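You operate a simulated robot arm through the tools that you are given. There is no shell and no other tool. Be economical: measure what you need, move in short steps, check, and stop when the job is done.

Carry out the task below with a simulated robot arm. There is one attempt and no reset: what you move stays moved.

JOB
Power the coiler up, zero the counter and coil the rope on Slow.
Fine: put the brake back on when Done lights.

It is judged by the outcome, as a careful person would: the job done as asked, and still so three seconds after it is handed in. It fails if anything else is knocked over, pushed out of place, dropped, spilled or broken.

ROBOT AND FRAMES
A 7-joint arm with a two-finger parallel gripper, fixed in place. Base frame: the origin is at the foot of the arm, x ahead of it, y to its left, z up; the work surface is at about z = 840. Units: mm, rad, N and s.
With the tool pointing down near the work surface it reaches from about 300 to 700 mm from the base axis. Its first joint turns from -1.152 to 1.152 rad. Payload 1.57 kg.
Tool frame: the origin (TCP) lies between the finger pads and is the grasp point; the fingertips stand 30 mm ahead of it; z points along the fingers, y is the line along which they close. The gripper opens to 110 mm. The fingers are 24 mm wide and 12 mm thick; the gripper's body (48 by 112 mm) begins 78 mm behind the TCP.
Orientation is told as [roll, pitch, yaw] about the base's x, y, z axes, in that order, counted from this pose: with the fingers straight down and closing along the base's y, the tool's x points along the base's -x, its y along +y and its z along -z.

CONTROLS
- The arm moves only by the tool send_rows. Its argument "motion" is a list that holds one entry, the list of rows, each a list of 7 numbers: the shift along the base's x, y, z in units of 20 mm (1.0 is 20 mm), then the turn, a rotation vector about the base's x, y, z in units of 4 degrees (1.0 is 4 degrees), then the finger opening in mm, from 0 to 110. In form: [[[tx, ty, tz, ax, ay, az, gripper], ...]]. A call has 1 to 10 rows; each row shifts and turns the commanded pose from where the row before left it. A call with a number of a shift or a turn outside -1 to 1 is refused whole. Rows are played at 5 a second. More than 50 mm and 0.15 rad between two rows, or a gripper value outside its range, and nothing of the call is played. A pose out of reach is approached as far as the arm can. The call stops where the force on the tool passes 90 N (or 10 N more than at its start, if that is more) or the arm is blocked; 0.2 s more then pass. The fingers move at their own pace (about 108 mm/s each) and stop on an object; they squeeze with about 30 N. The grip force told is the motor's: it shows also when the fingers shut on nothing. Time passes only in rows, and 0.2 s behind the last, so rows that do not move let the fingers close. The reply holds the time, the measured pose of the TCP, the force on the tool along the base axes, the opening and the grip force, in the units named above and with some noise, with the torque about the TCP (base axes, N m) and any sound that the robot's microphone picked up.
- Cameras (640 x 400 px; columns grow to the right, rows downward): "scene" is fixed at [166.5, -389.7, 1406.8]; the picture's right is [0.77, -0.64, 0.00], its down [-0.34, -0.41, -0.85] and it looks along [0.54, 0.65, -0.53] (base axes); focal length 346 px, centre (320, 200). "wrist" rides on the gripper at [70, 16, -141] in the tool frame; the picture's right is [-0.23, 0.97, 0.00], its down [-0.86, -0.20, -0.48] and it looks along [-0.47, -0.11, 0.88] (tool axes); focal length 222 px, centre (320, 200). There is no depth. A picture from a camera that has moved, and an enlarged one, comes with that camera's place and axes in the base frame and with its lens.
- camera(camera): a new picture of that camera. The clock stands still meanwhile.
- inspect(camera, box): a new picture of the part [left, top, right, bottom] of that camera's present view, enlarged. The clock stands still meanwhile.
- close_job(): hands the job in; it is judged then, once.

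Work in short steps. Places have to be worked out from the pictures, the camera data and where the tool is seen: move nearer, look again, correct. Check each grasp and each placing, and mend what went wrong. You have 120 turns and 84 pictures in all, those below and enlarged ones among them. Open the gripper and draw the arm clear of the work before you hand the job in, unless the task says otherwise; then end with one line.

The tools are called after "Emit:" by a JSON object that holds its "name" and its "arguments". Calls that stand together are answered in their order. send_rows: Moves the arm, as the interface text tells. Its arguments: {"type":"object","properties":{"motion":{"type":"array"}},"required":["motion"]} The other tools are called the same way: camera (camera) takes a picture; inspect (camera, box) takes an enlarged picture of a part of a camera's view; close_job () hands the job in.

At the start:

```text
t: 0.0
ee_pos: [422.9, 142.1, 1177.5]
ee_rot: [-0.001, 0.0, 0.001]
wrist_force: [-0.2, -0.3, -0.3]
wrist_torque: [0.02, 0.0, 0.0]
grip_width: 110.0
grasp_force: 0.0
```

scene: 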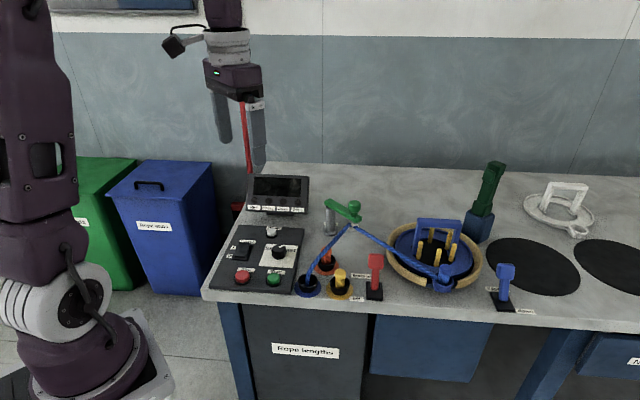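
wrist: 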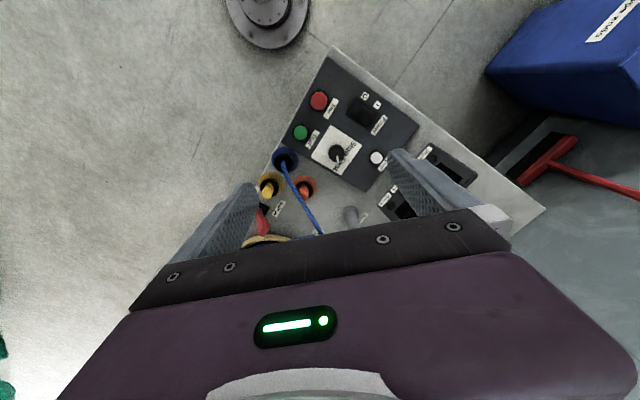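

I'll enlarge the panel, the display and the machine parts to read their labels.

Emit:
{"name": "inspect", "arguments": {"camera": "scene", "box": [200, 160, 330, 305]}}

Emit:
{"name": "inspect", "arguments": {"camera": "scene", "box": [290, 180, 540, 320]}}

Emit:
{"name": "inspect", "arguments": {"camera": "wrist", "box": [240, 50, 500, 230]}}

```text
2.76 times, centred on (265, 232) of scene
camera zoom: at [166.5, -389.7, 1406.8], right [0.77, -0.64, 0.0], down [-0.34, -0.41, -0.85], along [0.54, 0.65, -0.53], focal length 955 px, centre (472, 110)
```

zoom: 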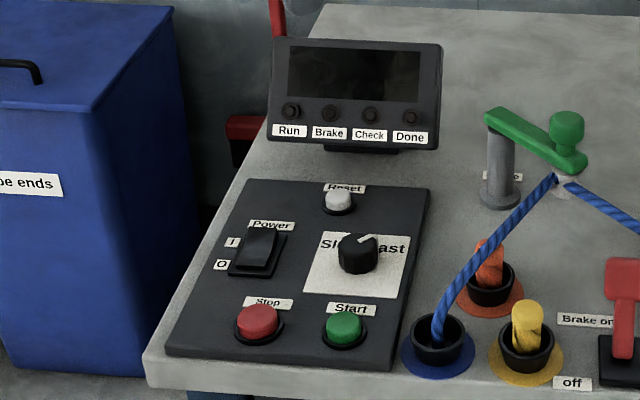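

```text
2.56 times, centred on (415, 250) of scene
camera zoom: at [166.5, -389.7, 1406.8], right [0.77, -0.64, 0.0], down [-0.34, -0.41, -0.85], along [0.54, 0.65, -0.53], focal length 886 px, centre (77, 72)
```

zoom: 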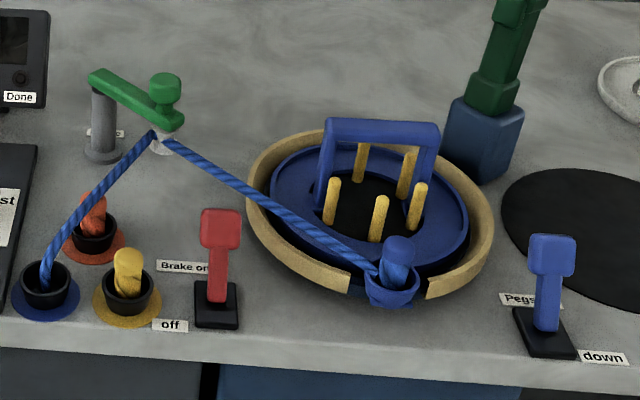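

```text
2.22 times, centred on (370, 140) of wrist
camera zoom: at [352.5, 157.5, 1318.3], right [0.23, 0.97, 0.0], down [0.86, -0.2, 0.48], along [0.47, -0.11, -0.88], focal length 494 px, centre (209, 333)
```

zoom: 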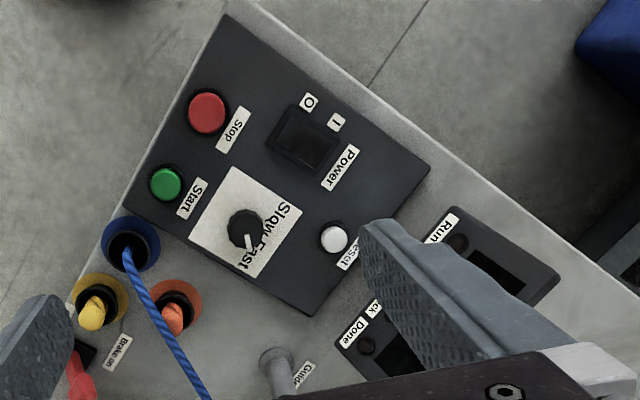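

Panel is at about z 860: Power (430,222), Reset (522,236), knob (490,156), Start (437,95), and the brake lever's head is around (600,-50), leaning to "on". I close the fingers and go above the I end of the power rocker.

Emit:
{"name": "send_rows", "arguments": {"motion": [[[0.08, 0.45, -1, 0, 0, 0, 0], [0.08, 0.45, -1, 0, 0, 0, 0], [0.08, 0.45, -1, 0, 0, 0, 0], [0.08, 0.45, -1, 0, 0, 0, 0], [0.08, 0.45, -1, 0, 0, 0, 0], [0.08, 0.45, -1, 0, 0, 0, 0], [0.08, 0.45, -1, 0, 0, 0, 0], [0.08, 0.45, -1, 0, 0, 0, 0], [0.08, 0.45, -1, 0, 0, 0, 0], [0, 0.45, -1, 0, 0, 0, 0]]]}}

Emit:
{"name": "camera", "arguments": {"camera": "wrist"}}

Emit:
{"name": "inspect", "arguments": {"camera": "scene", "box": [200, 160, 330, 305]}}

```text
t: 2.2
ee_pos: [436.4, 231.9, 976.6]
ee_rot: [0.0, -0.001, -0.001]
wrist_force: [-0.4, -0.2, 0.3]
wrist_torque: [-0.01, 0.0, -0.02]
grip_width: 0.0
grasp_force: 21.0
```

```text
78 pictures are left
camera wrist: at [366.4, 246.8, 1117.1], right [0.23, 0.97, 0.0], down [0.85, -0.2, 0.48], along [0.47, -0.11, -0.88], focal length 222 px, centre (320, 200)
```

wrist: 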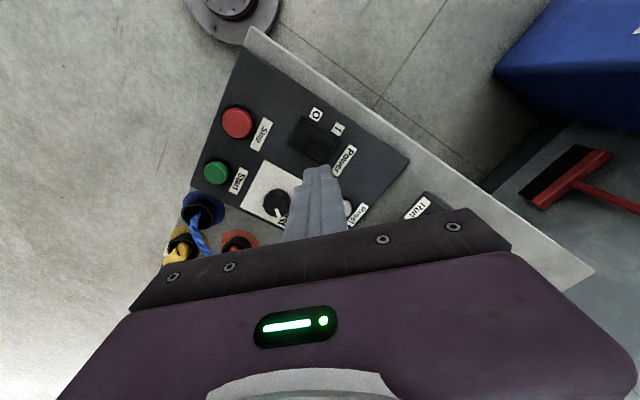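

```text
2.76 times, centred on (265, 232) of scene
camera zoom: at [166.4, -389.7, 1406.8], right [0.77, -0.64, 0.0], down [-0.34, -0.41, -0.85], along [0.54, 0.65, -0.53], focal length 955 px, centre (472, 110)
```

zoom: 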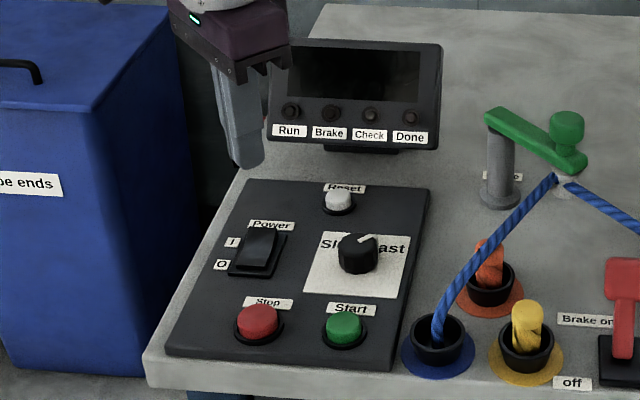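

The TCP is near the I end (about 435,236). I descend, with small final rows to press.

Emit:
{"name": "send_rows", "arguments": {"motion": [[[0.05, 0.25, -1, 0, 0, 0, 0], [0, 0, -1, 0, 0, 0, 0], [0, 0, -1, 0, 0, 0, 0], [0, 0, -0.4, 0, 0, 0, 0], [0, 0, -0.2, 0, 0, 0, 0], [0, 0, -0.2, 0, 0, 0, 0]]]}}

Emit:
{"name": "inspect", "arguments": {"camera": "scene", "box": [200, 160, 330, 305]}}

```text
t: 3.6
ee_pos: [438.7, 237.5, 901.1]
ee_rot: [0.001, 0.0, -0.001]
wrist_force: [0.1, 0.3, 0.0]
wrist_torque: [0.01, 0.01, 0.01]
grip_width: 0.0
grasp_force: 21.7
```

```text
2.76 times, centred on (265, 232) of scene
camera zoom: at [166.5, -389.7, 1406.8], right [0.77, -0.64, 0.0], down [-0.34, -0.41, -0.85], along [0.54, 0.65, -0.53], focal length 955 px, centre (472, 110)
```

zoom: 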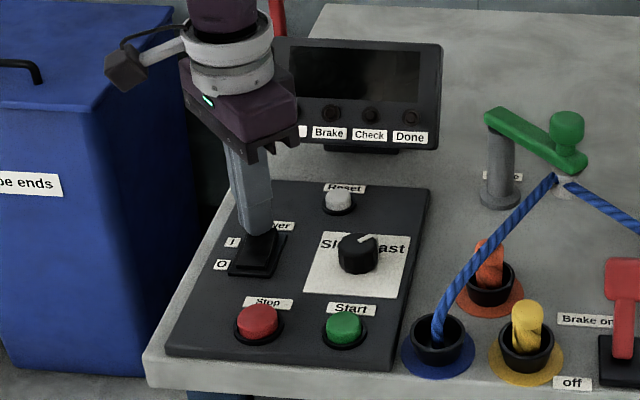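

The tip is right above the I end with no contact yet, so I go on in 3 mm steps.

Emit:
{"name": "send_rows", "arguments": {"motion": [[[0, 0, -0.15, 0, 0, 0, 0], [0, 0, -0.15, 0, 0, 0, 0], [0, 0, -0.15, 0, 0, 0, 0]]]}}

Emit:
{"name": "inspect", "arguments": {"camera": "scene", "box": [200, 160, 330, 305]}}

```text
t: 4.4
ee_pos: [440.4, 238.4, 893.6]
ee_rot: [0.002, -0.004, 0.001]
wrist_force: [0.4, 1.2, 29.0]
wrist_torque: [-0.28, 0.32, -0.01]
grip_width: 0.0
grasp_force: 21.3
```

```text
2.76 times, centred on (265, 232) of scene
camera zoom: at [166.0, -389.9, 1406.8], right [0.77, -0.64, 0.0], down [-0.34, -0.41, -0.85], along [0.54, 0.65, -0.53], focal length 955 px, centre (472, 110)
```

zoom: 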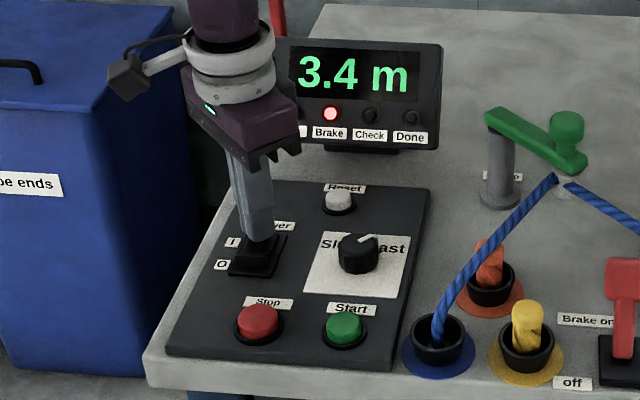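

Power is on: the counter reads 3.4 m and the Brake lamp is lit. I lift and go above Reset (522,237).

Emit:
{"name": "send_rows", "arguments": {"motion": [[[0, 0, 1, 0, 0, 0, 0], [0, 0, 1, 0, 0, 0, 0], [1, 0, 0, 0, 0, 0, 0], [1, 0, 0, 0, 0, 0, 0], [1, 0, 0, 0, 0, 0, 0], [1, 0, 0, 0, 0, 0, 0], [0.1, -0.05, -0.5, 0, 0, 0, 0]]]}}

Emit:
{"name": "inspect", "arguments": {"camera": "scene", "box": [200, 160, 330, 305]}}

Emit:
{"name": "camera", "arguments": {"camera": "wrist"}}

```text
t: 6.0
ee_pos: [521.7, 237.2, 922.7]
ee_rot: [0.001, 0.002, 0.001]
wrist_force: [0.4, -0.4, 0.9]
wrist_torque: [-0.03, 0.03, -0.04]
grip_width: 0.0
grasp_force: 21.5
```

```text
2.76 times, centred on (265, 232) of scene
camera zoom: at [166.5, -389.7, 1406.8], right [0.77, -0.64, 0.0], down [-0.34, -0.41, -0.85], along [0.54, 0.65, -0.53], focal length 955 px, centre (472, 110)
```

zoom: 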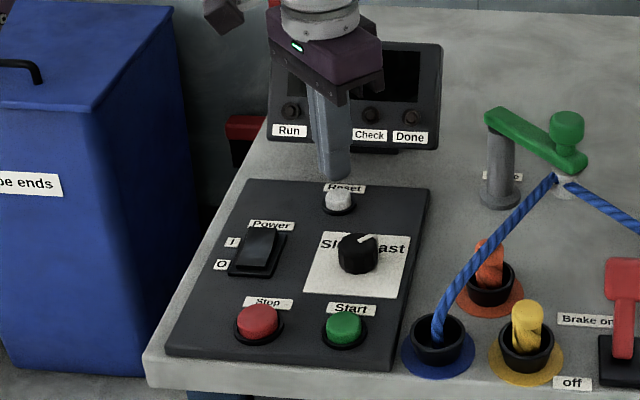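

```text
73 pictures are left
camera wrist: at [450.9, 251.9, 1062.8], right [0.23, 0.97, 0.0], down [0.86, -0.2, 0.48], along [0.47, -0.11, -0.88], focal length 222 px, centre (320, 200)
```

wrist: 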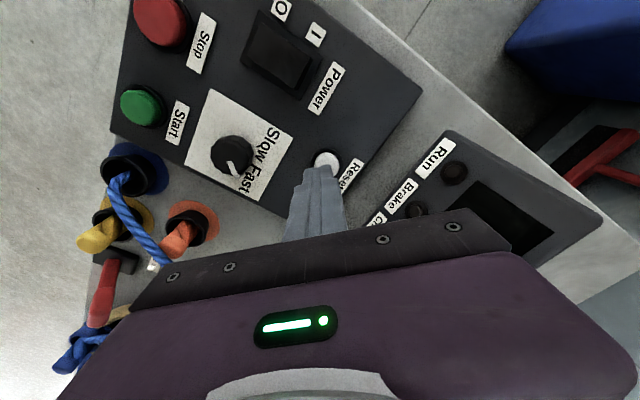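

The display's visible part looks dark, so I check whether the power latched.

Emit:
{"name": "inspect", "arguments": {"camera": "wrist", "box": [240, 0, 560, 230]}}

Emit:
{"name": "inspect", "arguments": {"camera": "scene", "box": [240, 165, 320, 215]}}

```text
1.74 times, centred on (400, 115) of wrist
camera zoom: at [450.9, 251.9, 1062.8], right [0.23, 0.97, 0.0], down [0.86, -0.2, 0.48], along [0.47, -0.11, -0.88], focal length 386 px, centre (181, 348)
```

zoom: 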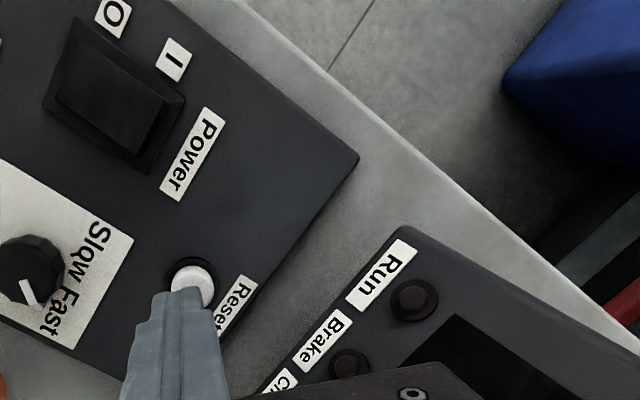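

```text
8.00 times, centred on (280, 190) of scene
camera zoom: at [166.5, -389.7, 1406.8], right [0.77, -0.64, 0.0], down [-0.34, -0.41, -0.85], along [0.54, 0.65, -0.53], focal length 2769 px, centre (640, 280)
```

zoom: 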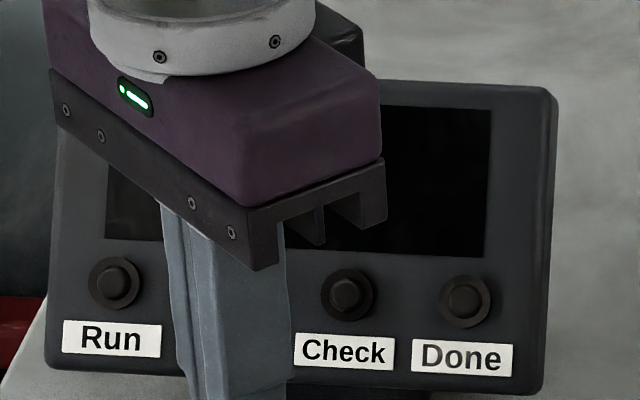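

Power sprang back to off, so the rocker wasn't pressed far enough to latch. I go back over the I end and press deeper.

Emit:
{"name": "send_rows", "arguments": {"motion": [[[0, 0, 0.5, 0, 0, 0, 0], [-1, 0, 0, 0, 0, 0, 0], [-1, 0, 0, 0, 0, 0, 0], [-1, 0, 0, 0, 0, 0, 0], [-1, 0.2, 0, 0, 0, 0, 0], [0, 0, -1, 0, 0, 0, 0], [0, 0, -0.65, 0, 0, 0, 0]]]}}

Emit:
{"name": "send_rows", "arguments": {"motion": [[[0, 0, -0.15, 0, 0, 0, 0], [0, 0, -0.15, 0, 0, 0, 0], [0, 0, -0.15, 0, 0, 0, 0], [0, 0, -0.15, 0, 0, 0, 0]]]}}

```text
t: 7.6
ee_pos: [441.0, 241.2, 899.9]
ee_rot: [0.002, 0.0, -0.002]
wrist_force: [-0.3, -0.7, -0.1]
wrist_torque: [-0.03, 0.0, 0.04]
grip_width: 0.1
grasp_force: 20.9
```

```text
t: 8.7
ee_pos: [441.5, 240.6, 892.9]
ee_rot: [0.004, -0.006, 0.001]
wrist_force: [-8.9, -4.0, 24.7]
wrist_torque: [-0.35, 0.53, -0.08]
grip_width: 0.2
grasp_force: 21.7
stopped in row 4: the force on the tool passed its limit at 98 N (the readings are from after the stop); the commanded pose is now the measured one
```

Force peaked at 98 N, so the rocker should be fully down. I lift off and look.

Emit:
{"name": "send_rows", "arguments": {"motion": [[[0, 0, 1, 0, 0, 0, 0], [0, 0, 1, 0, 0, 0, 0]]]}}

Emit:
{"name": "inspect", "arguments": {"camera": "scene", "box": [200, 160, 330, 305]}}

```text
t: 9.3
ee_pos: [443.2, 239.9, 931.9]
ee_rot: [0.003, -0.004, 0.002]
wrist_force: [-0.2, -0.4, 0.1]
wrist_torque: [0.04, 0.02, 0.02]
grip_width: 0.2
grasp_force: 21.3
```

```text
2.76 times, centred on (265, 232) of scene
camera zoom: at [166.5, -389.7, 1406.8], right [0.77, -0.64, 0.0], down [-0.34, -0.41, -0.85], along [0.54, 0.65, -0.53], focal length 955 px, centre (472, 110)
```

zoom: 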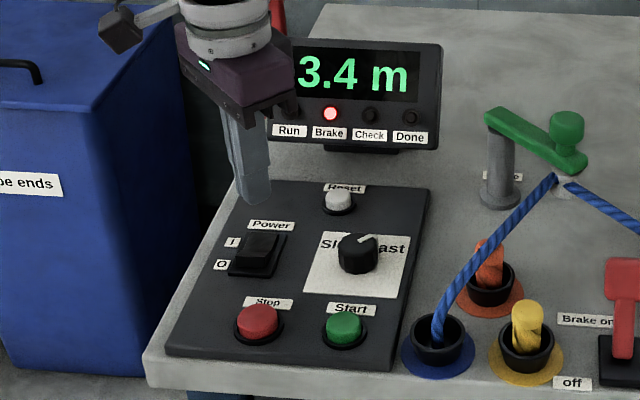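

Now it has latched: 3.4 m with the Brake lamp on, finger off. Next, Reset at about (520,240).

Emit:
{"name": "send_rows", "arguments": {"motion": [[[1, 0, 0, 0, 0, 0, 0], [1, 0, 0, 0, 0, 0, 0], [1, 0, 0, 0, 0, 0, 0], [0.85, 0, 0, 0, 0, 0, 0], [0, 0, -0.8, 0, 0, 0, 0], [0, 0, -0.5, 0, 0, 0, 0], [0, 0, -0.2, 0, 0, 0, 0]]]}}

Emit:
{"name": "send_rows", "arguments": {"motion": [[[0, 0, -0.15, 0, 0, 0, 0], [0, 0, -0.15, 0, 0, 0, 0], [0, 0, -0.15, 0, 0, 0, 0]]]}}

Emit:
{"name": "inspect", "arguments": {"camera": "scene", "box": [200, 160, 330, 305]}}

```text
t: 10.9
ee_pos: [518.9, 242.5, 900.8]
ee_rot: [0.004, -0.004, 0.002]
wrist_force: [-1.1, -0.4, 1.0]
wrist_torque: [0.0, -0.01, 0.0]
grip_width: 0.0
grasp_force: 21.3
```

```text
t: 11.7
ee_pos: [518.4, 242.7, 894.0]
ee_rot: [0.004, -0.006, 0.0]
wrist_force: [0.3, -0.6, 1.6]
wrist_torque: [0.01, -0.01, -0.02]
grip_width: 0.0
grasp_force: 20.9
```

```text
2.76 times, centred on (265, 232) of scene
camera zoom: at [166.4, -389.8, 1406.8], right [0.77, -0.64, 0.0], down [-0.34, -0.41, -0.85], along [0.54, 0.65, -0.53], focal length 955 px, centre (472, 110)
```

zoom: 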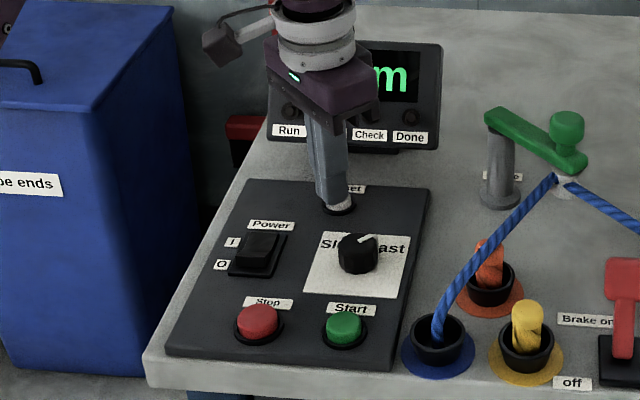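

The tip is just touching the Reset cap, so I press on in small steps, then lift.

Emit:
{"name": "send_rows", "arguments": {"motion": [[[0, 0, -0.15, 0, 0, 0, 0], [0, 0, -0.15, 0, 0, 0, 0], [0, 0, -0.15, 0, 0, 0, 0]]]}}

Emit:
{"name": "inspect", "arguments": {"camera": "scene", "box": [240, 160, 330, 250]}}

```text
t: 12.5
ee_pos: [519.2, 241.7, 886.1]
ee_rot: [0.005, -0.009, 0.003]
wrist_force: [-6.3, -0.5, 25.2]
wrist_torque: [-0.02, 0.02, -0.08]
grip_width: 0.1
grasp_force: 21.5
heard: click
```

```text
4.44 times, centred on (285, 205) of scene
camera zoom: at [165.9, -389.9, 1406.8], right [0.77, -0.64, 0.0], down [-0.34, -0.41, -0.85], along [0.54, 0.65, -0.53], focal length 1538 px, centre (476, 178)
```

zoom: 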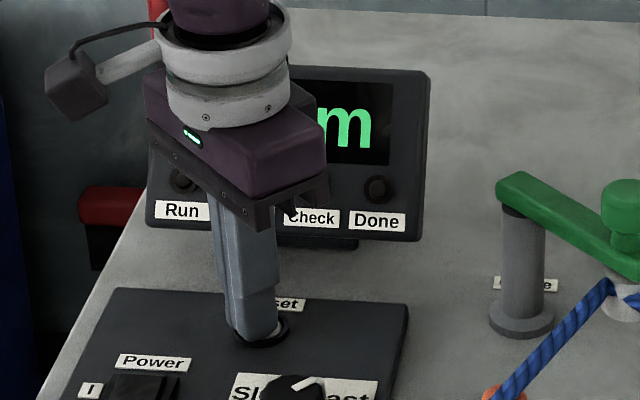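

Click heard. I lift and move over the knob (about 494,160), opening the fingers, and check the reading.

Emit:
{"name": "send_rows", "arguments": {"motion": [[[0, 0, 1, 0, 0, 0, 0], [0, 0, 1, 0, 0, 0, 0], [0, 0, 1, 0, 0, 0, 0], [-0.3, -1, 0.5, 0, 0, 0, 60], [-0.3, -1, 0, 0, 0, 0, 60], [-0.3, -1, 0, 0, 0, 0, 60], [-0.3, -1, 0, 0, 0, 0, 60]]]}}

Emit:
{"name": "inspect", "arguments": {"camera": "scene", "box": [200, 160, 330, 305]}}

Emit:
{"name": "camera", "arguments": {"camera": "wrist"}}

```text
t: 14.1
ee_pos: [496.0, 159.6, 954.6]
ee_rot: [0.004, -0.004, 0.0]
wrist_force: [-0.5, 0.5, 0.0]
wrist_torque: [0.0, -0.03, 0.01]
grip_width: 60.1
grasp_force: 0.2
```

```text
2.76 times, centred on (265, 232) of scene
camera zoom: at [166.5, -389.7, 1406.8], right [0.77, -0.64, 0.0], down [-0.34, -0.41, -0.85], along [0.54, 0.65, -0.53], focal length 955 px, centre (472, 110)
```

zoom: 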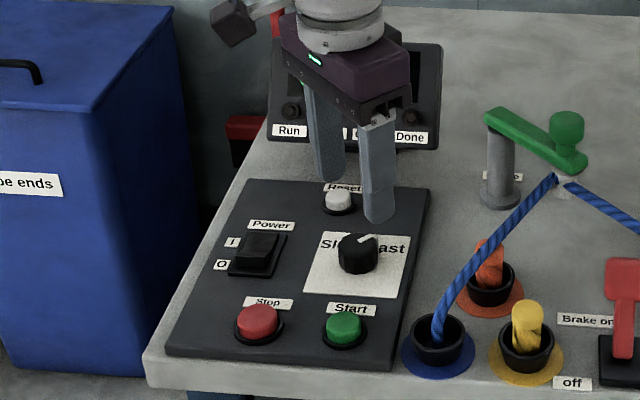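

```text
66 pictures are left
camera wrist: at [423.8, 175.3, 1093.4], right [0.23, 0.97, 0.01], down [0.85, -0.2, 0.48], along [0.47, -0.1, -0.88], focal length 222 px, centre (320, 200)
```

wrist: 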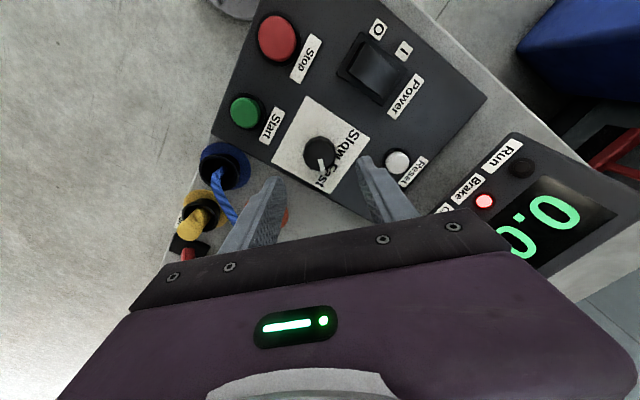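

The counter reads 0.0. I look closely at the knob to get its pointer angle and centre.

Emit:
{"name": "inspect", "arguments": {"camera": "wrist", "box": [270, 95, 390, 215]}}

Emit:
{"name": "inspect", "arguments": {"camera": "scene", "box": [255, 225, 305, 275]}}

```text
3.33 times, centred on (330, 155) of wrist
camera zoom: at [423.8, 175.3, 1093.4], right [0.23, 0.97, 0.01], down [0.85, -0.2, 0.48], along [0.47, -0.1, -0.88], focal length 740 px, centre (287, 350)
```

zoom: 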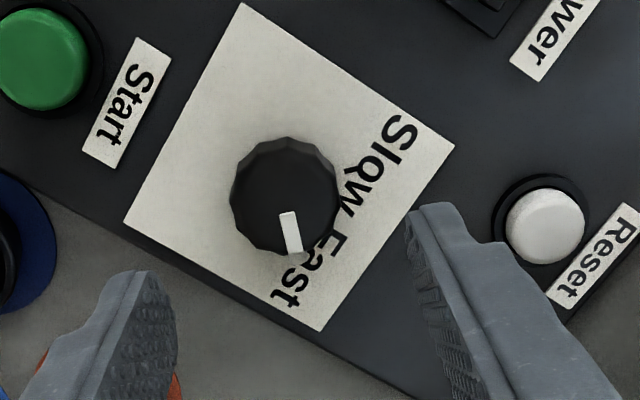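

```text
8.00 times, centred on (280, 250) of scene
camera zoom: at [166.5, -389.7, 1406.8], right [0.77, -0.64, 0.0], down [-0.34, -0.41, -0.85], along [0.54, 0.65, -0.53], focal length 2769 px, centre (640, -200)
```

zoom: 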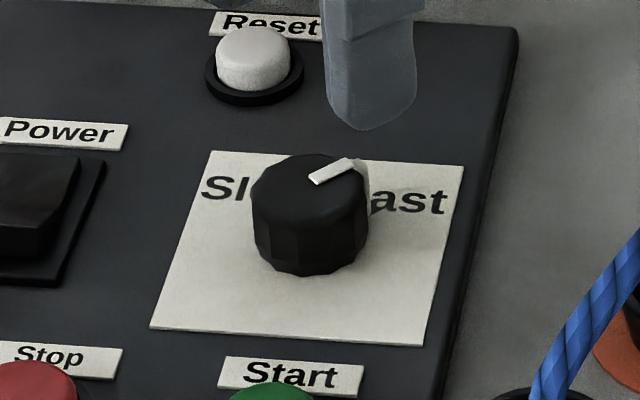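

Knob is about 33 mm wide, centred near (490,159), top z≈880, pointer along +x (Fast, ~50° right of panel-up). I pre-turn the tool −48° and centre it above.

Emit:
{"name": "send_rows", "arguments": {"motion": [[[-0.3, 0, 0, 0, 0, -1, 60], [0, 0, 0, 0, 0, -1, 60], [0, 0, 0, 0, 0, -1, 60], [0, 0, 0, 0, 0, -1, 60], [0, 0, 0, 0, 0, -1, 60], [0, 0, 0, 0, 0, -1, 60], [0, 0, 0, 0, 0, -1, 60], [0, 0, 0, 0, 0, -1, 60], [0, 0, 0, 0, 0, -1, 60], [0, 0, 0, 0, 0, -1, 60]]]}}

Emit:
{"name": "send_rows", "arguments": {"motion": [[[0, 0, -1, 0, 0, -1, 60], [0, 0, -0.5, 0, 0, -1, 60], [0, 0, -0.5, 0, 0, 0, 60]]]}}

Emit:
{"name": "inspect", "arguments": {"camera": "scene", "box": [240, 180, 320, 290]}}

Emit:
{"name": "inspect", "arguments": {"camera": "wrist", "box": [200, 80, 440, 240]}}

```text
t: 16.3
ee_pos: [489.3, 162.4, 953.8]
ee_rot: [0.004, -0.004, -0.697]
wrist_force: [0.6, -0.1, 0.3]
wrist_torque: [-0.01, 0.02, 0.01]
grip_width: 60.1
grasp_force: 0.0
```

```text
t: 17.1
ee_pos: [488.6, 161.5, 914.1]
ee_rot: [0.004, -0.005, -0.838]
wrist_force: [-0.4, -0.2, -1.0]
wrist_torque: [0.0, 0.0, 0.0]
grip_width: 59.9
grasp_force: 0.0
```

```text
3.64 times, centred on (280, 235) of scene
camera zoom: at [166.5, -389.7, 1406.8], right [0.77, -0.64, 0.0], down [-0.34, -0.41, -0.85], along [0.54, 0.65, -0.53], focal length 1258 px, centre (466, 73)
```

zoom: 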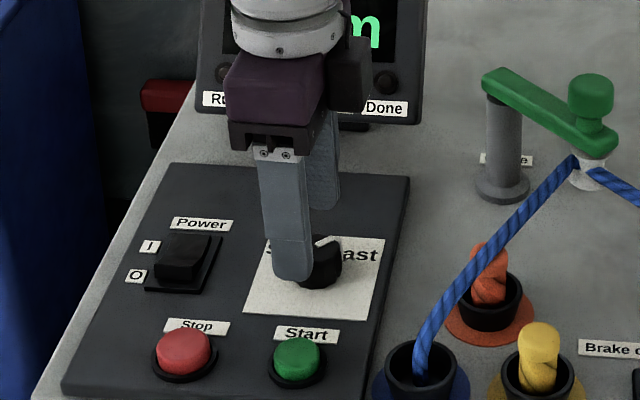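

```text
2.50 times, centred on (320, 160) of wrist
camera zoom: at [453.4, 223.2, 1054.3], right [0.88, 0.48, 0.01], down [0.42, -0.77, 0.48], along [0.24, -0.42, -0.88], focal length 555 px, centre (320, 300)
```

zoom: 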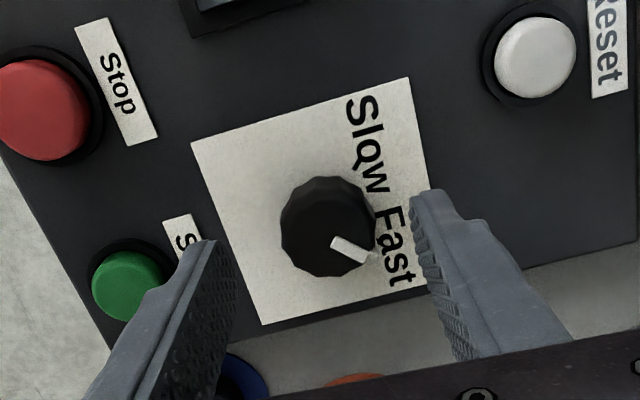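

Alignment looks good. I descend so the tips are at about z 863 and close on the knob.

Emit:
{"name": "send_rows", "arguments": {"motion": [[[0, 0, -0.5, 0, 0, 0, 60], [0, 0, -0.5, 0, 0, 0, 60], [0, 0, 0, 0, 0, 0, 30], [0, 0, 0, 0, 0, 0, 25], [0, 0, 0, 0, 0, 0, 25]]]}}

Emit:
{"name": "inspect", "arguments": {"camera": "scene", "box": [240, 180, 320, 290]}}

```text
t: 18.3
ee_pos: [489.7, 162.1, 894.0]
ee_rot: [0.006, -0.007, -0.834]
wrist_force: [9.0, 9.7, 1.5]
wrist_torque: [0.18, -0.39, 0.02]
grip_width: 36.4
grasp_force: 6.6
```

```text
3.64 times, centred on (280, 235) of scene
camera zoom: at [166.7, -389.5, 1406.9], right [0.77, -0.64, 0.0], down [-0.34, -0.41, -0.85], along [0.54, 0.65, -0.53], focal length 1258 px, centre (466, 73)
```

zoom: 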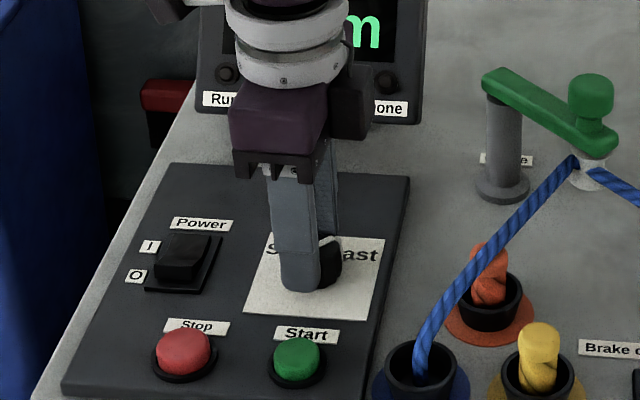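

The knob is gripped at 36 mm, with a little side force toward (+,+). I shift 2 mm that way and close firmly.

Emit:
{"name": "send_rows", "arguments": {"motion": [[[0.08, 0.1, 0, 0, 0, 0, 15], [0, 0, 0, 0, 0, 0, 15], [0, 0, 0, 0, 0, 0, 15]]]}}

```text
t: 19.1
ee_pos: [493.6, 162.7, 894.9]
ee_rot: [0.002, -0.007, -0.839]
wrist_force: [12.2, 1.5, 1.7]
wrist_torque: [-0.09, -0.46, 0.01]
grip_width: 32.3
grasp_force: 40.9
```

Firm grip at 32 mm. I rotate counter-clockwise 40°.

Emit:
{"name": "send_rows", "arguments": {"motion": [[[0.08, 0, 0, 0, 0, 1, 15], [0, 0, 0, 0, 0, 1, 15], [0, 0, 0, 0, 0, 1, 15], [0, 0, 0, 0, 0, 1, 15], [0, 0, 0, 0, 0, 1, 15], [0, 0, 0, 0, 0, 1, 15], [0, 0, 0, 0, 0, 1, 15], [0, 0, 0, 0, 0, 1, 15], [0, 0, 0, 0, 0, 1, 15], [0, 0, 0, 0, 0, 1, 15]]]}}

Emit:
{"name": "inspect", "arguments": {"camera": "scene", "box": [240, 210, 320, 290]}}

Emit:
{"name": "inspect", "arguments": {"camera": "wrist", "box": [230, 60, 410, 220]}}

```text
t: 21.3
ee_pos: [491.5, 161.5, 894.7]
ee_rot: [0.003, -0.003, -0.137]
wrist_force: [-17.6, -28.6, 32.6]
wrist_torque: [-1.16, 0.29, -0.07]
grip_width: 32.4
grasp_force: 40.9
```

```text
5.00 times, centred on (280, 250) of scene
camera zoom: at [165.5, -390.6, 1406.7], right [0.77, -0.64, 0.0], down [-0.34, -0.41, -0.85], along [0.54, 0.65, -0.53], focal length 1730 px, centre (520, -50)
```

zoom: 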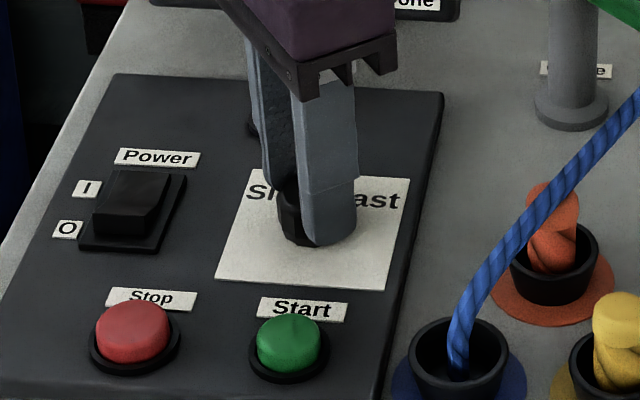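

```text
2.50 times, centred on (320, 140) of wrist
camera zoom: at [423.5, 186.1, 1034.5], right [0.36, 0.93, 0.0], down [0.82, -0.32, 0.48], along [0.45, -0.17, -0.88], focal length 555 px, centre (320, 350)
```

zoom: 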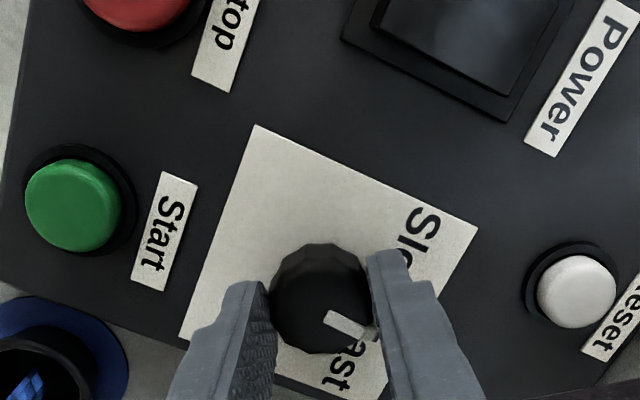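

The knob has turned about 30°. Side force shows I push it toward (+,+), so I ease back 2 mm and keep turning.

Emit:
{"name": "send_rows", "arguments": {"motion": [[[-0.08, -0.1, 0, 0, 0, 1, 12], [0, 0, 0, 0, 0, 1, 12], [0, 0, 0, 0, 0, 1, 12], [0, 0, 0, 0, 0, 1, 12], [0, 0, 0, 0, 0, 1, 12], [0, 0, 0, 0, 0, 1, 12], [0, 0, 0, 0, 0, 1, 12], [0, 0, 0, 0, 0, 1, 12], [0, 0, 0, 0, 0, 1, 12], [0, 0, 0, 0, 0, 1, 12]]]}}

Emit:
{"name": "inspect", "arguments": {"camera": "wrist", "box": [230, 60, 410, 220]}}

```text
t: 23.5
ee_pos: [491.3, 159.3, 894.1]
ee_rot: [0.002, -0.007, 0.56]
wrist_force: [9.2, -25.6, 16.5]
wrist_torque: [-0.73, -0.4, -0.07]
grip_width: 32.6
grasp_force: 40.8
```

```text
2.50 times, centred on (320, 140) of wrist
camera zoom: at [422.5, 135.0, 1034.1], right [-0.32, 0.95, 0.0], down [0.83, 0.28, 0.48], along [0.46, 0.16, -0.87], focal length 555 px, centre (320, 350)
```

zoom: 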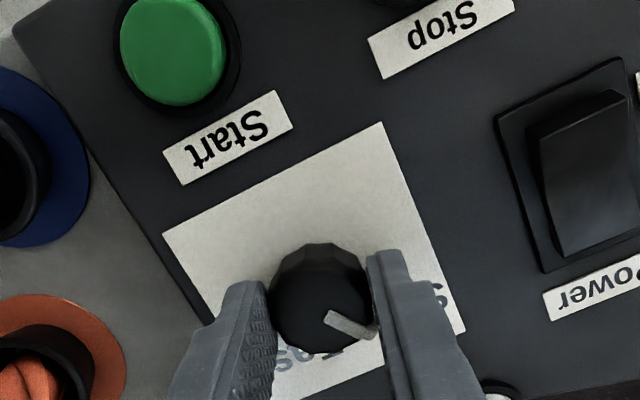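

The knob follows the grip, pointer now at about 70°. Slow should be near 100°, so I turn 28° more.

Emit:
{"name": "send_rows", "arguments": {"motion": [[[0, -0.08, 0, 0, 0, 1, 12], [0, 0, 0, 0, 0, 1, 12], [0, 0, 0, 0, 0, 1, 12], [0, 0, 0, 0, 0, 1, 12], [0, 0, 0, 0, 0, 1, 12], [0, 0, 0, 0, 0, 1, 12], [0, 0, 0, 0, 0, 1, 12]]]}}

Emit:
{"name": "inspect", "arguments": {"camera": "wrist", "box": [230, 60, 410, 220]}}

```text
t: 25.1
ee_pos: [491.3, 158.0, 893.9]
ee_rot: [0.003, -0.003, 1.047]
wrist_force: [16.1, -22.8, 0.9]
wrist_torque: [-0.61, -0.54, -0.69]
grip_width: 32.9
grasp_force: 41.1
```

```text
2.50 times, centred on (320, 140) of wrist
camera zoom: at [442.0, 104.0, 1033.9], right [-0.73, 0.68, 0.0], down [0.6, 0.64, 0.48], along [0.33, 0.35, -0.88], focal length 555 px, centre (320, 350)
```

zoom: 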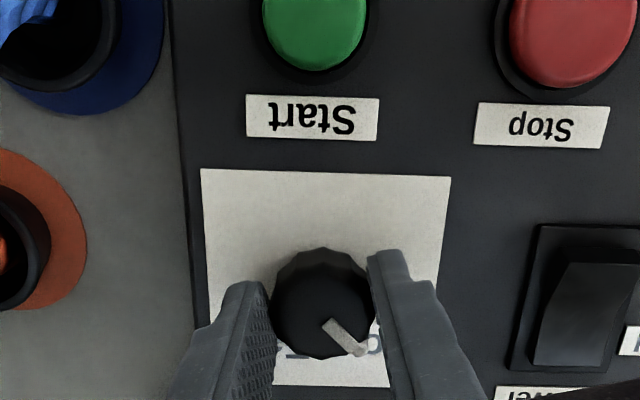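

A resisting torque of −0.69 N m has appeared, so it is likely at the end stop. I release, lift and look.

Emit:
{"name": "send_rows", "arguments": {"motion": [[[0, 0, 0, 0, 0, 0, 60], [0, 0, 0, 0, 0, 0, 60], [0, 0, 1, 0, 0, 0, 60], [0, 0, 1, 0, 0, 0, 60], [0, 0, 1, 0, 0, -1, 60], [0, 0, 0, 0, 0, -1, 60], [0, 0, 0, 0, 0, -1, 60], [0, 0, 0, 0, 0, -1, 60]]]}}

Emit:
{"name": "inspect", "arguments": {"camera": "wrist", "box": [230, 60, 410, 220]}}

Emit:
{"name": "inspect", "arguments": {"camera": "scene", "box": [200, 160, 330, 305]}}

```text
t: 26.9
ee_pos: [489.8, 161.4, 955.5]
ee_rot: [0.004, -0.006, 0.768]
wrist_force: [-1.0, -0.2, 0.4]
wrist_torque: [0.01, -0.02, 0.04]
grip_width: 60.0
grasp_force: 0.0
```

```text
2.50 times, centred on (320, 140) of wrist
camera zoom: at [428.4, 121.4, 1094.5], right [-0.51, 0.86, 0.01], down [0.75, 0.45, 0.48], along [0.41, 0.25, -0.88], focal length 555 px, centre (320, 350)
```

zoom: 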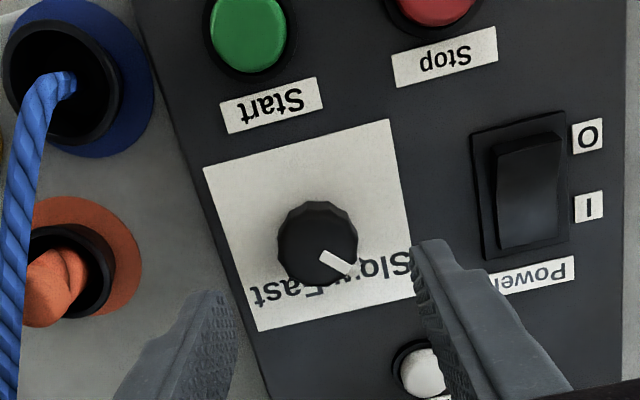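

```text
2.76 times, centred on (265, 232) of scene
camera zoom: at [166.5, -389.7, 1406.8], right [0.77, -0.64, 0.0], down [-0.34, -0.41, -0.85], along [0.54, 0.65, -0.53], focal length 955 px, centre (472, 110)
```

zoom: 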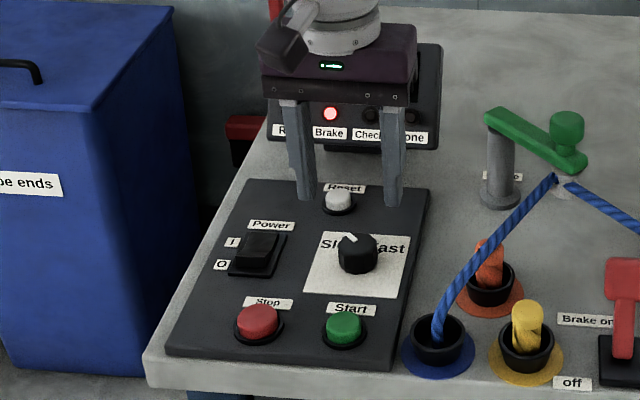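

The pointer has moved toward Slow; I measure its angle precisely against the label.

Emit:
{"name": "inspect", "arguments": {"camera": "scene", "box": [255, 225, 305, 275]}}

Emit:
{"name": "inspect", "arguments": {"camera": "wrist", "box": [280, 120, 370, 200]}}

```text
8.00 times, centred on (280, 250) of scene
camera zoom: at [166.5, -389.7, 1406.8], right [0.77, -0.64, 0.0], down [-0.34, -0.41, -0.85], along [0.54, 0.65, -0.53], focal length 2769 px, centre (640, -200)
```

zoom: 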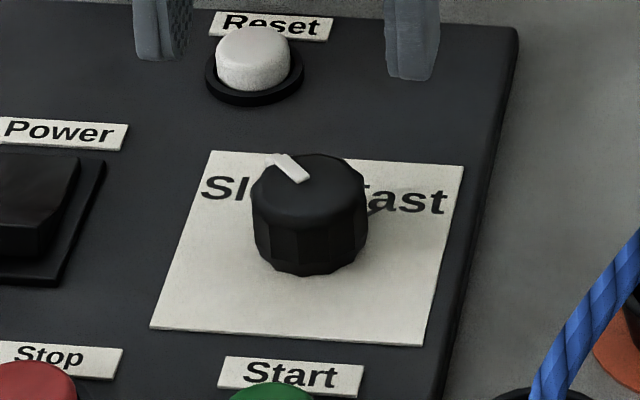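

```text
5.00 times, centred on (325, 160) of wrist
camera zoom: at [428.4, 121.4, 1094.5], right [-0.51, 0.86, 0.01], down [0.75, 0.45, 0.48], along [0.41, 0.25, -0.88], focal length 1111 px, centre (295, 400)
```

zoom: 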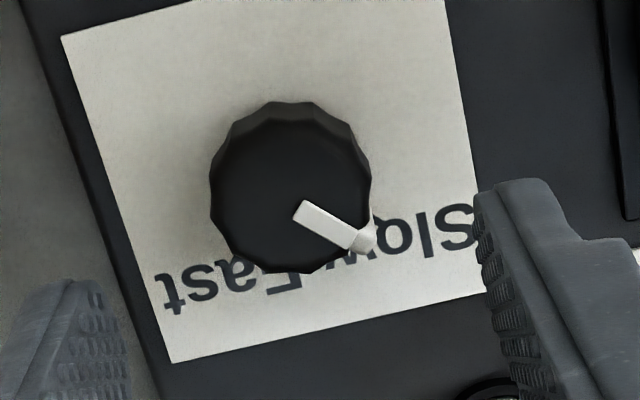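

Pointer is about 45° left, squarely on Slow, symmetric to where it was for Fast. Now I move high over to the brake lever, closing the fingers and keeping this yaw.

Emit:
{"name": "send_rows", "arguments": {"motion": [[[0, 0, 1, 0, 0, 0, 0], [0, 0, 1, 0, 0, 0, 0], [0, 0, 1, 0, 0, 0, 0], [0, -1, 0.5, 0, 0, 0, 0], [0.5, -1, 0, 0, 0, 0, 0], [0.5, -1, 0, 0, 0, 0, 0], [0.7, -1, 0, 0, 0, 0, 0], [0.7, -1, 0, 0, 0, 0, 0], [0.7, -1, 0, 0, 0, 0, 0], [0.7, -1, 0, 0, 0, 0, 0]]]}}

Emit:
{"name": "camera", "arguments": {"camera": "wrist"}}

Emit:
{"name": "camera", "arguments": {"camera": "scene"}}

```text
t: 29.1
ee_pos: [565.9, 20.1, 1023.8]
ee_rot: [0.004, -0.006, 0.77]
wrist_force: [-0.3, -0.3, 0.6]
wrist_torque: [0.03, -0.02, -0.02]
grip_width: 0.0
grasp_force: 20.5
```

```text
52 pictures are left
camera wrist: at [503.6, -18.5, 1164.1], right [-0.51, 0.86, 0.0], down [0.75, 0.45, 0.48], along [0.41, 0.25, -0.88], focal length 222 px, centre (320, 200)
```

wrist: 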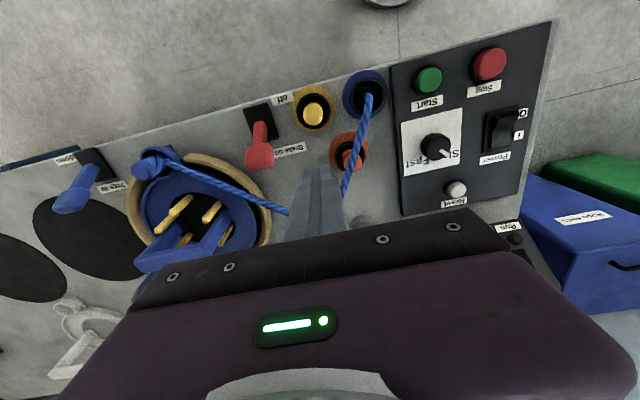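

```text
51 pictures are left
```

scene: 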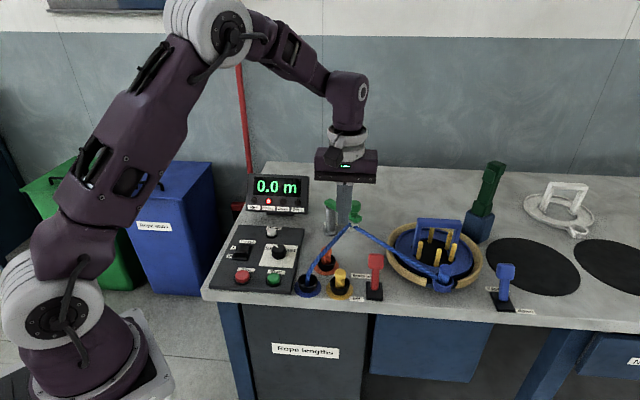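

Triangulated: brake lever base ≈(588,-62), head ≈(609,-41,908), leaning to "on". The rope passes behind it, so I'll grip the head by its sides from above (the yaw already suits). I move above with the fingers open 70.

Emit:
{"name": "send_rows", "arguments": {"motion": [[[0.5, -0.75, 0, 0, 0, 0, 70], [0.5, -0.75, 0, 0, 0, 0, 70], [0.5, -0.75, 0, 0, 0, 0, 70], [0.6, -0.75, 0, 0, 0, 0, 70], [0, 0, -1, 0, 0, 0, 70], [0, 0, -0.75, 0, 0, 0, 70]]]}}

Emit:
{"name": "camera", "arguments": {"camera": "wrist"}}

Emit:
{"name": "inspect", "arguments": {"camera": "scene", "box": [310, 170, 480, 310]}}

```text
t: 30.5
ee_pos: [608.4, -39.9, 988.0]
ee_rot: [0.002, -0.005, 0.771]
wrist_force: [0.4, 0.4, 0.2]
wrist_torque: [0.02, 0.01, -0.01]
grip_width: 70.2
grasp_force: 0.1
```

```text
50 pictures are left
camera wrist: at [547.1, -79.3, 1128.1], right [-0.51, 0.86, 0.01], down [0.75, 0.45, 0.48], along [0.41, 0.25, -0.88], focal length 222 px, centre (320, 200)
```

wrist: 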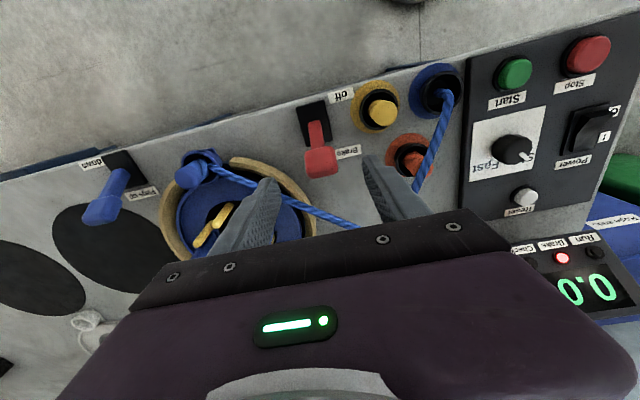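

```text
2.86 times, centred on (395, 240) of scene
camera zoom: at [166.5, -389.7, 1406.8], right [0.77, -0.64, 0.0], down [-0.34, -0.41, -0.85], along [0.54, 0.65, -0.53], focal length 989 px, centre (106, 86)
```

zoom: 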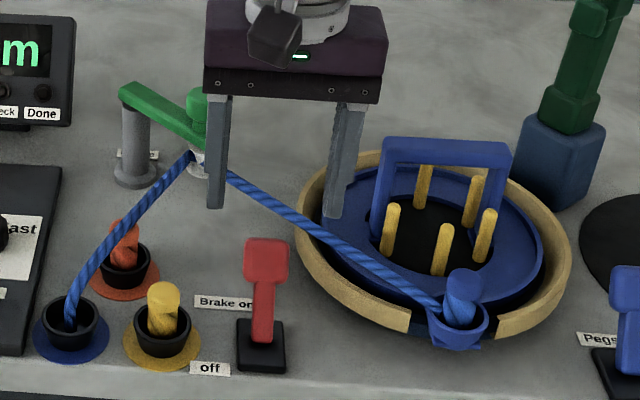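

The head is confirmed at about (611,-41,908), right below the TCP and clear of the rope. I descend 64 mm with the opening at 56, then close.

Emit:
{"name": "send_rows", "arguments": {"motion": [[[0.05, 0, -0.8, 0, 0, 0, 56], [0, 0, -0.8, 0, 0, 0, 56], [0, 0, -0.8, 0, 0, 0, 56], [0, 0, -0.5, 0, 0, 0, 56], [0, 0, -0.3, 0, 0, 0, 56]]]}}

Emit:
{"name": "inspect", "arguments": {"camera": "scene", "box": [310, 170, 480, 310]}}

Emit:
{"name": "inspect", "arguments": {"camera": "wrist", "box": [200, 60, 440, 240]}}

```text
t: 31.7
ee_pos: [609.8, -39.6, 924.3]
ee_rot: [0.003, -0.005, 0.768]
wrist_force: [-0.5, -0.3, 0.6]
wrist_torque: [0.01, 0.0, 0.02]
grip_width: 56.0
grasp_force: 0.1
```

```text
2.86 times, centred on (395, 240) of scene
camera zoom: at [166.5, -389.7, 1406.8], right [0.77, -0.64, 0.0], down [-0.34, -0.41, -0.85], along [0.54, 0.65, -0.53], focal length 989 px, centre (106, 86)
```

zoom: 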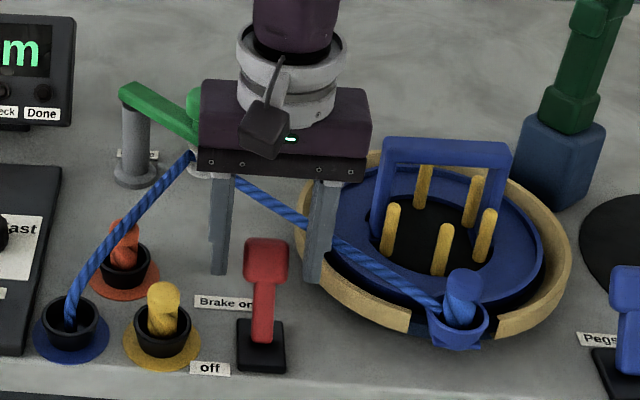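

```text
2.22 times, centred on (320, 150) of wrist
camera zoom: at [547.4, -78.1, 1064.9], right [-0.51, 0.86, 0.01], down [0.75, 0.45, 0.48], along [0.41, 0.25, -0.88], focal length 494 px, centre (320, 311)
```

zoom: 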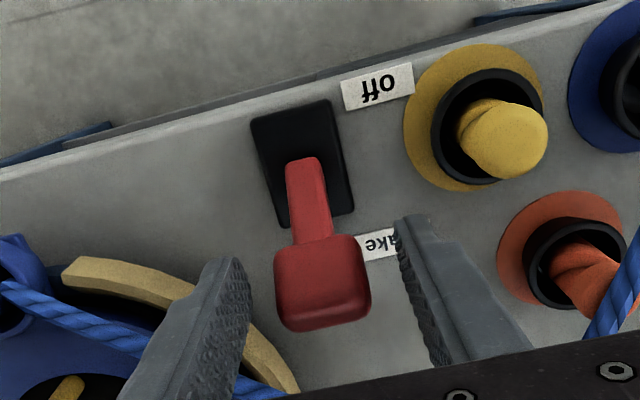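

Head is exactly between the fingers. I close on it.

Emit:
{"name": "send_rows", "arguments": {"motion": [[[0, 0, -0.3, 0, 0, 0, 56], [0, 0, 0, 0, 0, 0, 30], [0, 0, 0, 0, 0, 0, 20], [0, 0, 0, 0, 0, 0, 15]]]}}

Emit:
{"name": "inspect", "arguments": {"camera": "wrist", "box": [200, 60, 440, 240]}}

```text
t: 32.7
ee_pos: [610.7, -39.1, 919.6]
ee_rot: [0.001, -0.008, 0.771]
wrist_force: [9.5, -7.7, -2.9]
wrist_torque: [-0.55, -0.86, 0.53]
grip_width: 34.0
grasp_force: 42.0
```

```text
2.22 times, centred on (320, 150) of wrist
camera zoom: at [547.9, -78.4, 1058.6], right [-0.51, 0.86, 0.0], down [0.75, 0.45, 0.48], along [0.41, 0.25, -0.88], focal length 494 px, centre (320, 311)
```

zoom: 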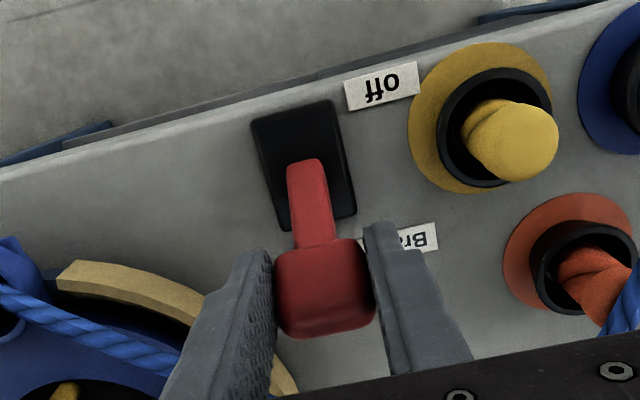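

Gripped. I pull toward "off" (direction about (-0.70,-0.71)) along a shallow arc, the first 30 mm.

Emit:
{"name": "send_rows", "arguments": {"motion": [[[-0.25, -0.25, 0.15, 0, 0, 0, 15], [-0.25, -0.25, 0.1, 0, 0, 0, 15], [-0.25, -0.25, 0.07, 0, 0, 0, 15], [-0.25, -0.25, 0.03, 0, 0, 0, 15]]]}}

Emit:
{"name": "inspect", "arguments": {"camera": "scene", "box": [310, 170, 480, 310]}}

```text
t: 33.7
ee_pos: [592.5, -58.8, 926.9]
ee_rot: [0.003, -0.01, 0.771]
wrist_force: [16.3, 8.7, 9.2]
wrist_torque: [0.55, -1.37, 0.16]
grip_width: 33.5
grasp_force: 41.3
```

```text
2.86 times, centred on (395, 240) of scene
camera zoom: at [166.7, -389.5, 1406.9], right [0.77, -0.64, 0.0], down [-0.34, -0.41, -0.85], along [0.54, 0.65, -0.53], focal length 989 px, centre (106, 86)
```

zoom: 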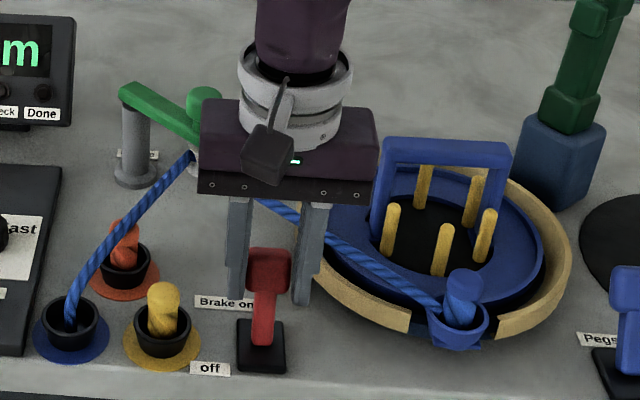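

The lever follows. I continue the other half of the arc.

Emit:
{"name": "send_rows", "arguments": {"motion": [[[-0.25, -0.25, -0.03, 0, 0, 0, 15], [-0.25, -0.25, -0.07, 0, 0, 0, 15], [-0.25, -0.25, -0.1, 0, 0, 0, 15], [-0.25, -0.25, -0.13, 0, 0, 0, 15]]]}}

Emit:
{"name": "inspect", "arguments": {"camera": "scene", "box": [240, 160, 420, 310]}}

```text
t: 34.7
ee_pos: [569.3, -79.3, 919.5]
ee_rot: [0.005, -0.003, 0.767]
wrist_force: [-0.6, 0.3, 0.5]
wrist_torque: [0.0, 0.0, 0.0]
grip_width: 15.3
grasp_force: 0.1
```

```text
2.67 times, centred on (330, 235) of scene
camera zoom: at [166.4, -389.7, 1406.8], right [0.77, -0.64, 0.0], down [-0.34, -0.41, -0.85], along [0.54, 0.65, -0.53], focal length 923 px, centre (293, 107)
```

zoom: 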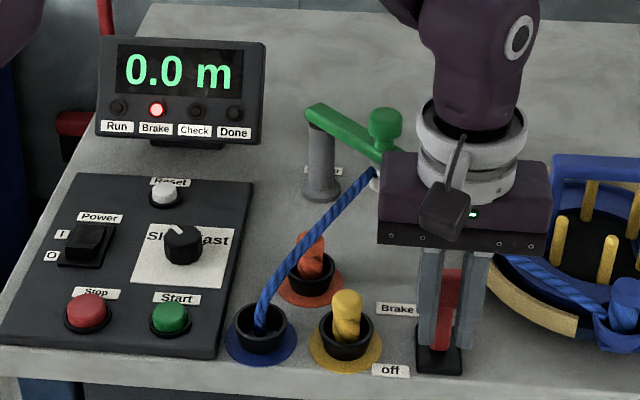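

The fingers slipped off the head and the brake lamp is still on. I check where the lever stands.

Emit:
{"name": "inspect", "arguments": {"camera": "wrist", "box": [200, 60, 440, 240]}}

Emit:
{"name": "inspect", "arguments": {"camera": "scene", "box": [350, 230, 420, 310]}}

```text
2.22 times, centred on (320, 150) of wrist
camera zoom: at [507.4, -118.9, 1059.4], right [-0.51, 0.86, 0.01], down [0.75, 0.45, 0.48], along [0.41, 0.25, -0.88], focal length 494 px, centre (320, 311)
```

zoom: 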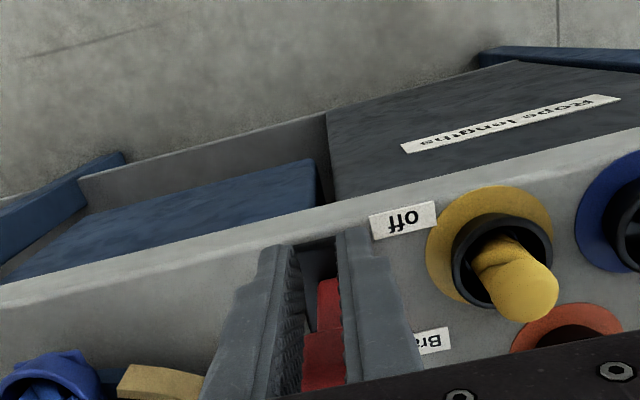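

```text
5.00 times, centred on (385, 270) of scene
camera zoom: at [166.4, -389.7, 1406.8], right [0.77, -0.64, 0.0], down [-0.34, -0.41, -0.85], along [0.54, 0.65, -0.53], focal length 1730 px, centre (-5, -150)
```

zoom: 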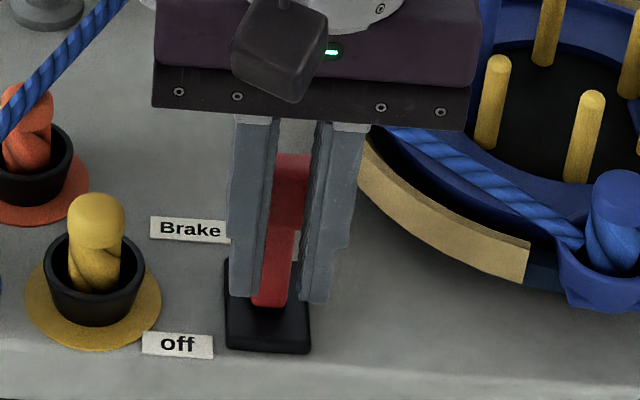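

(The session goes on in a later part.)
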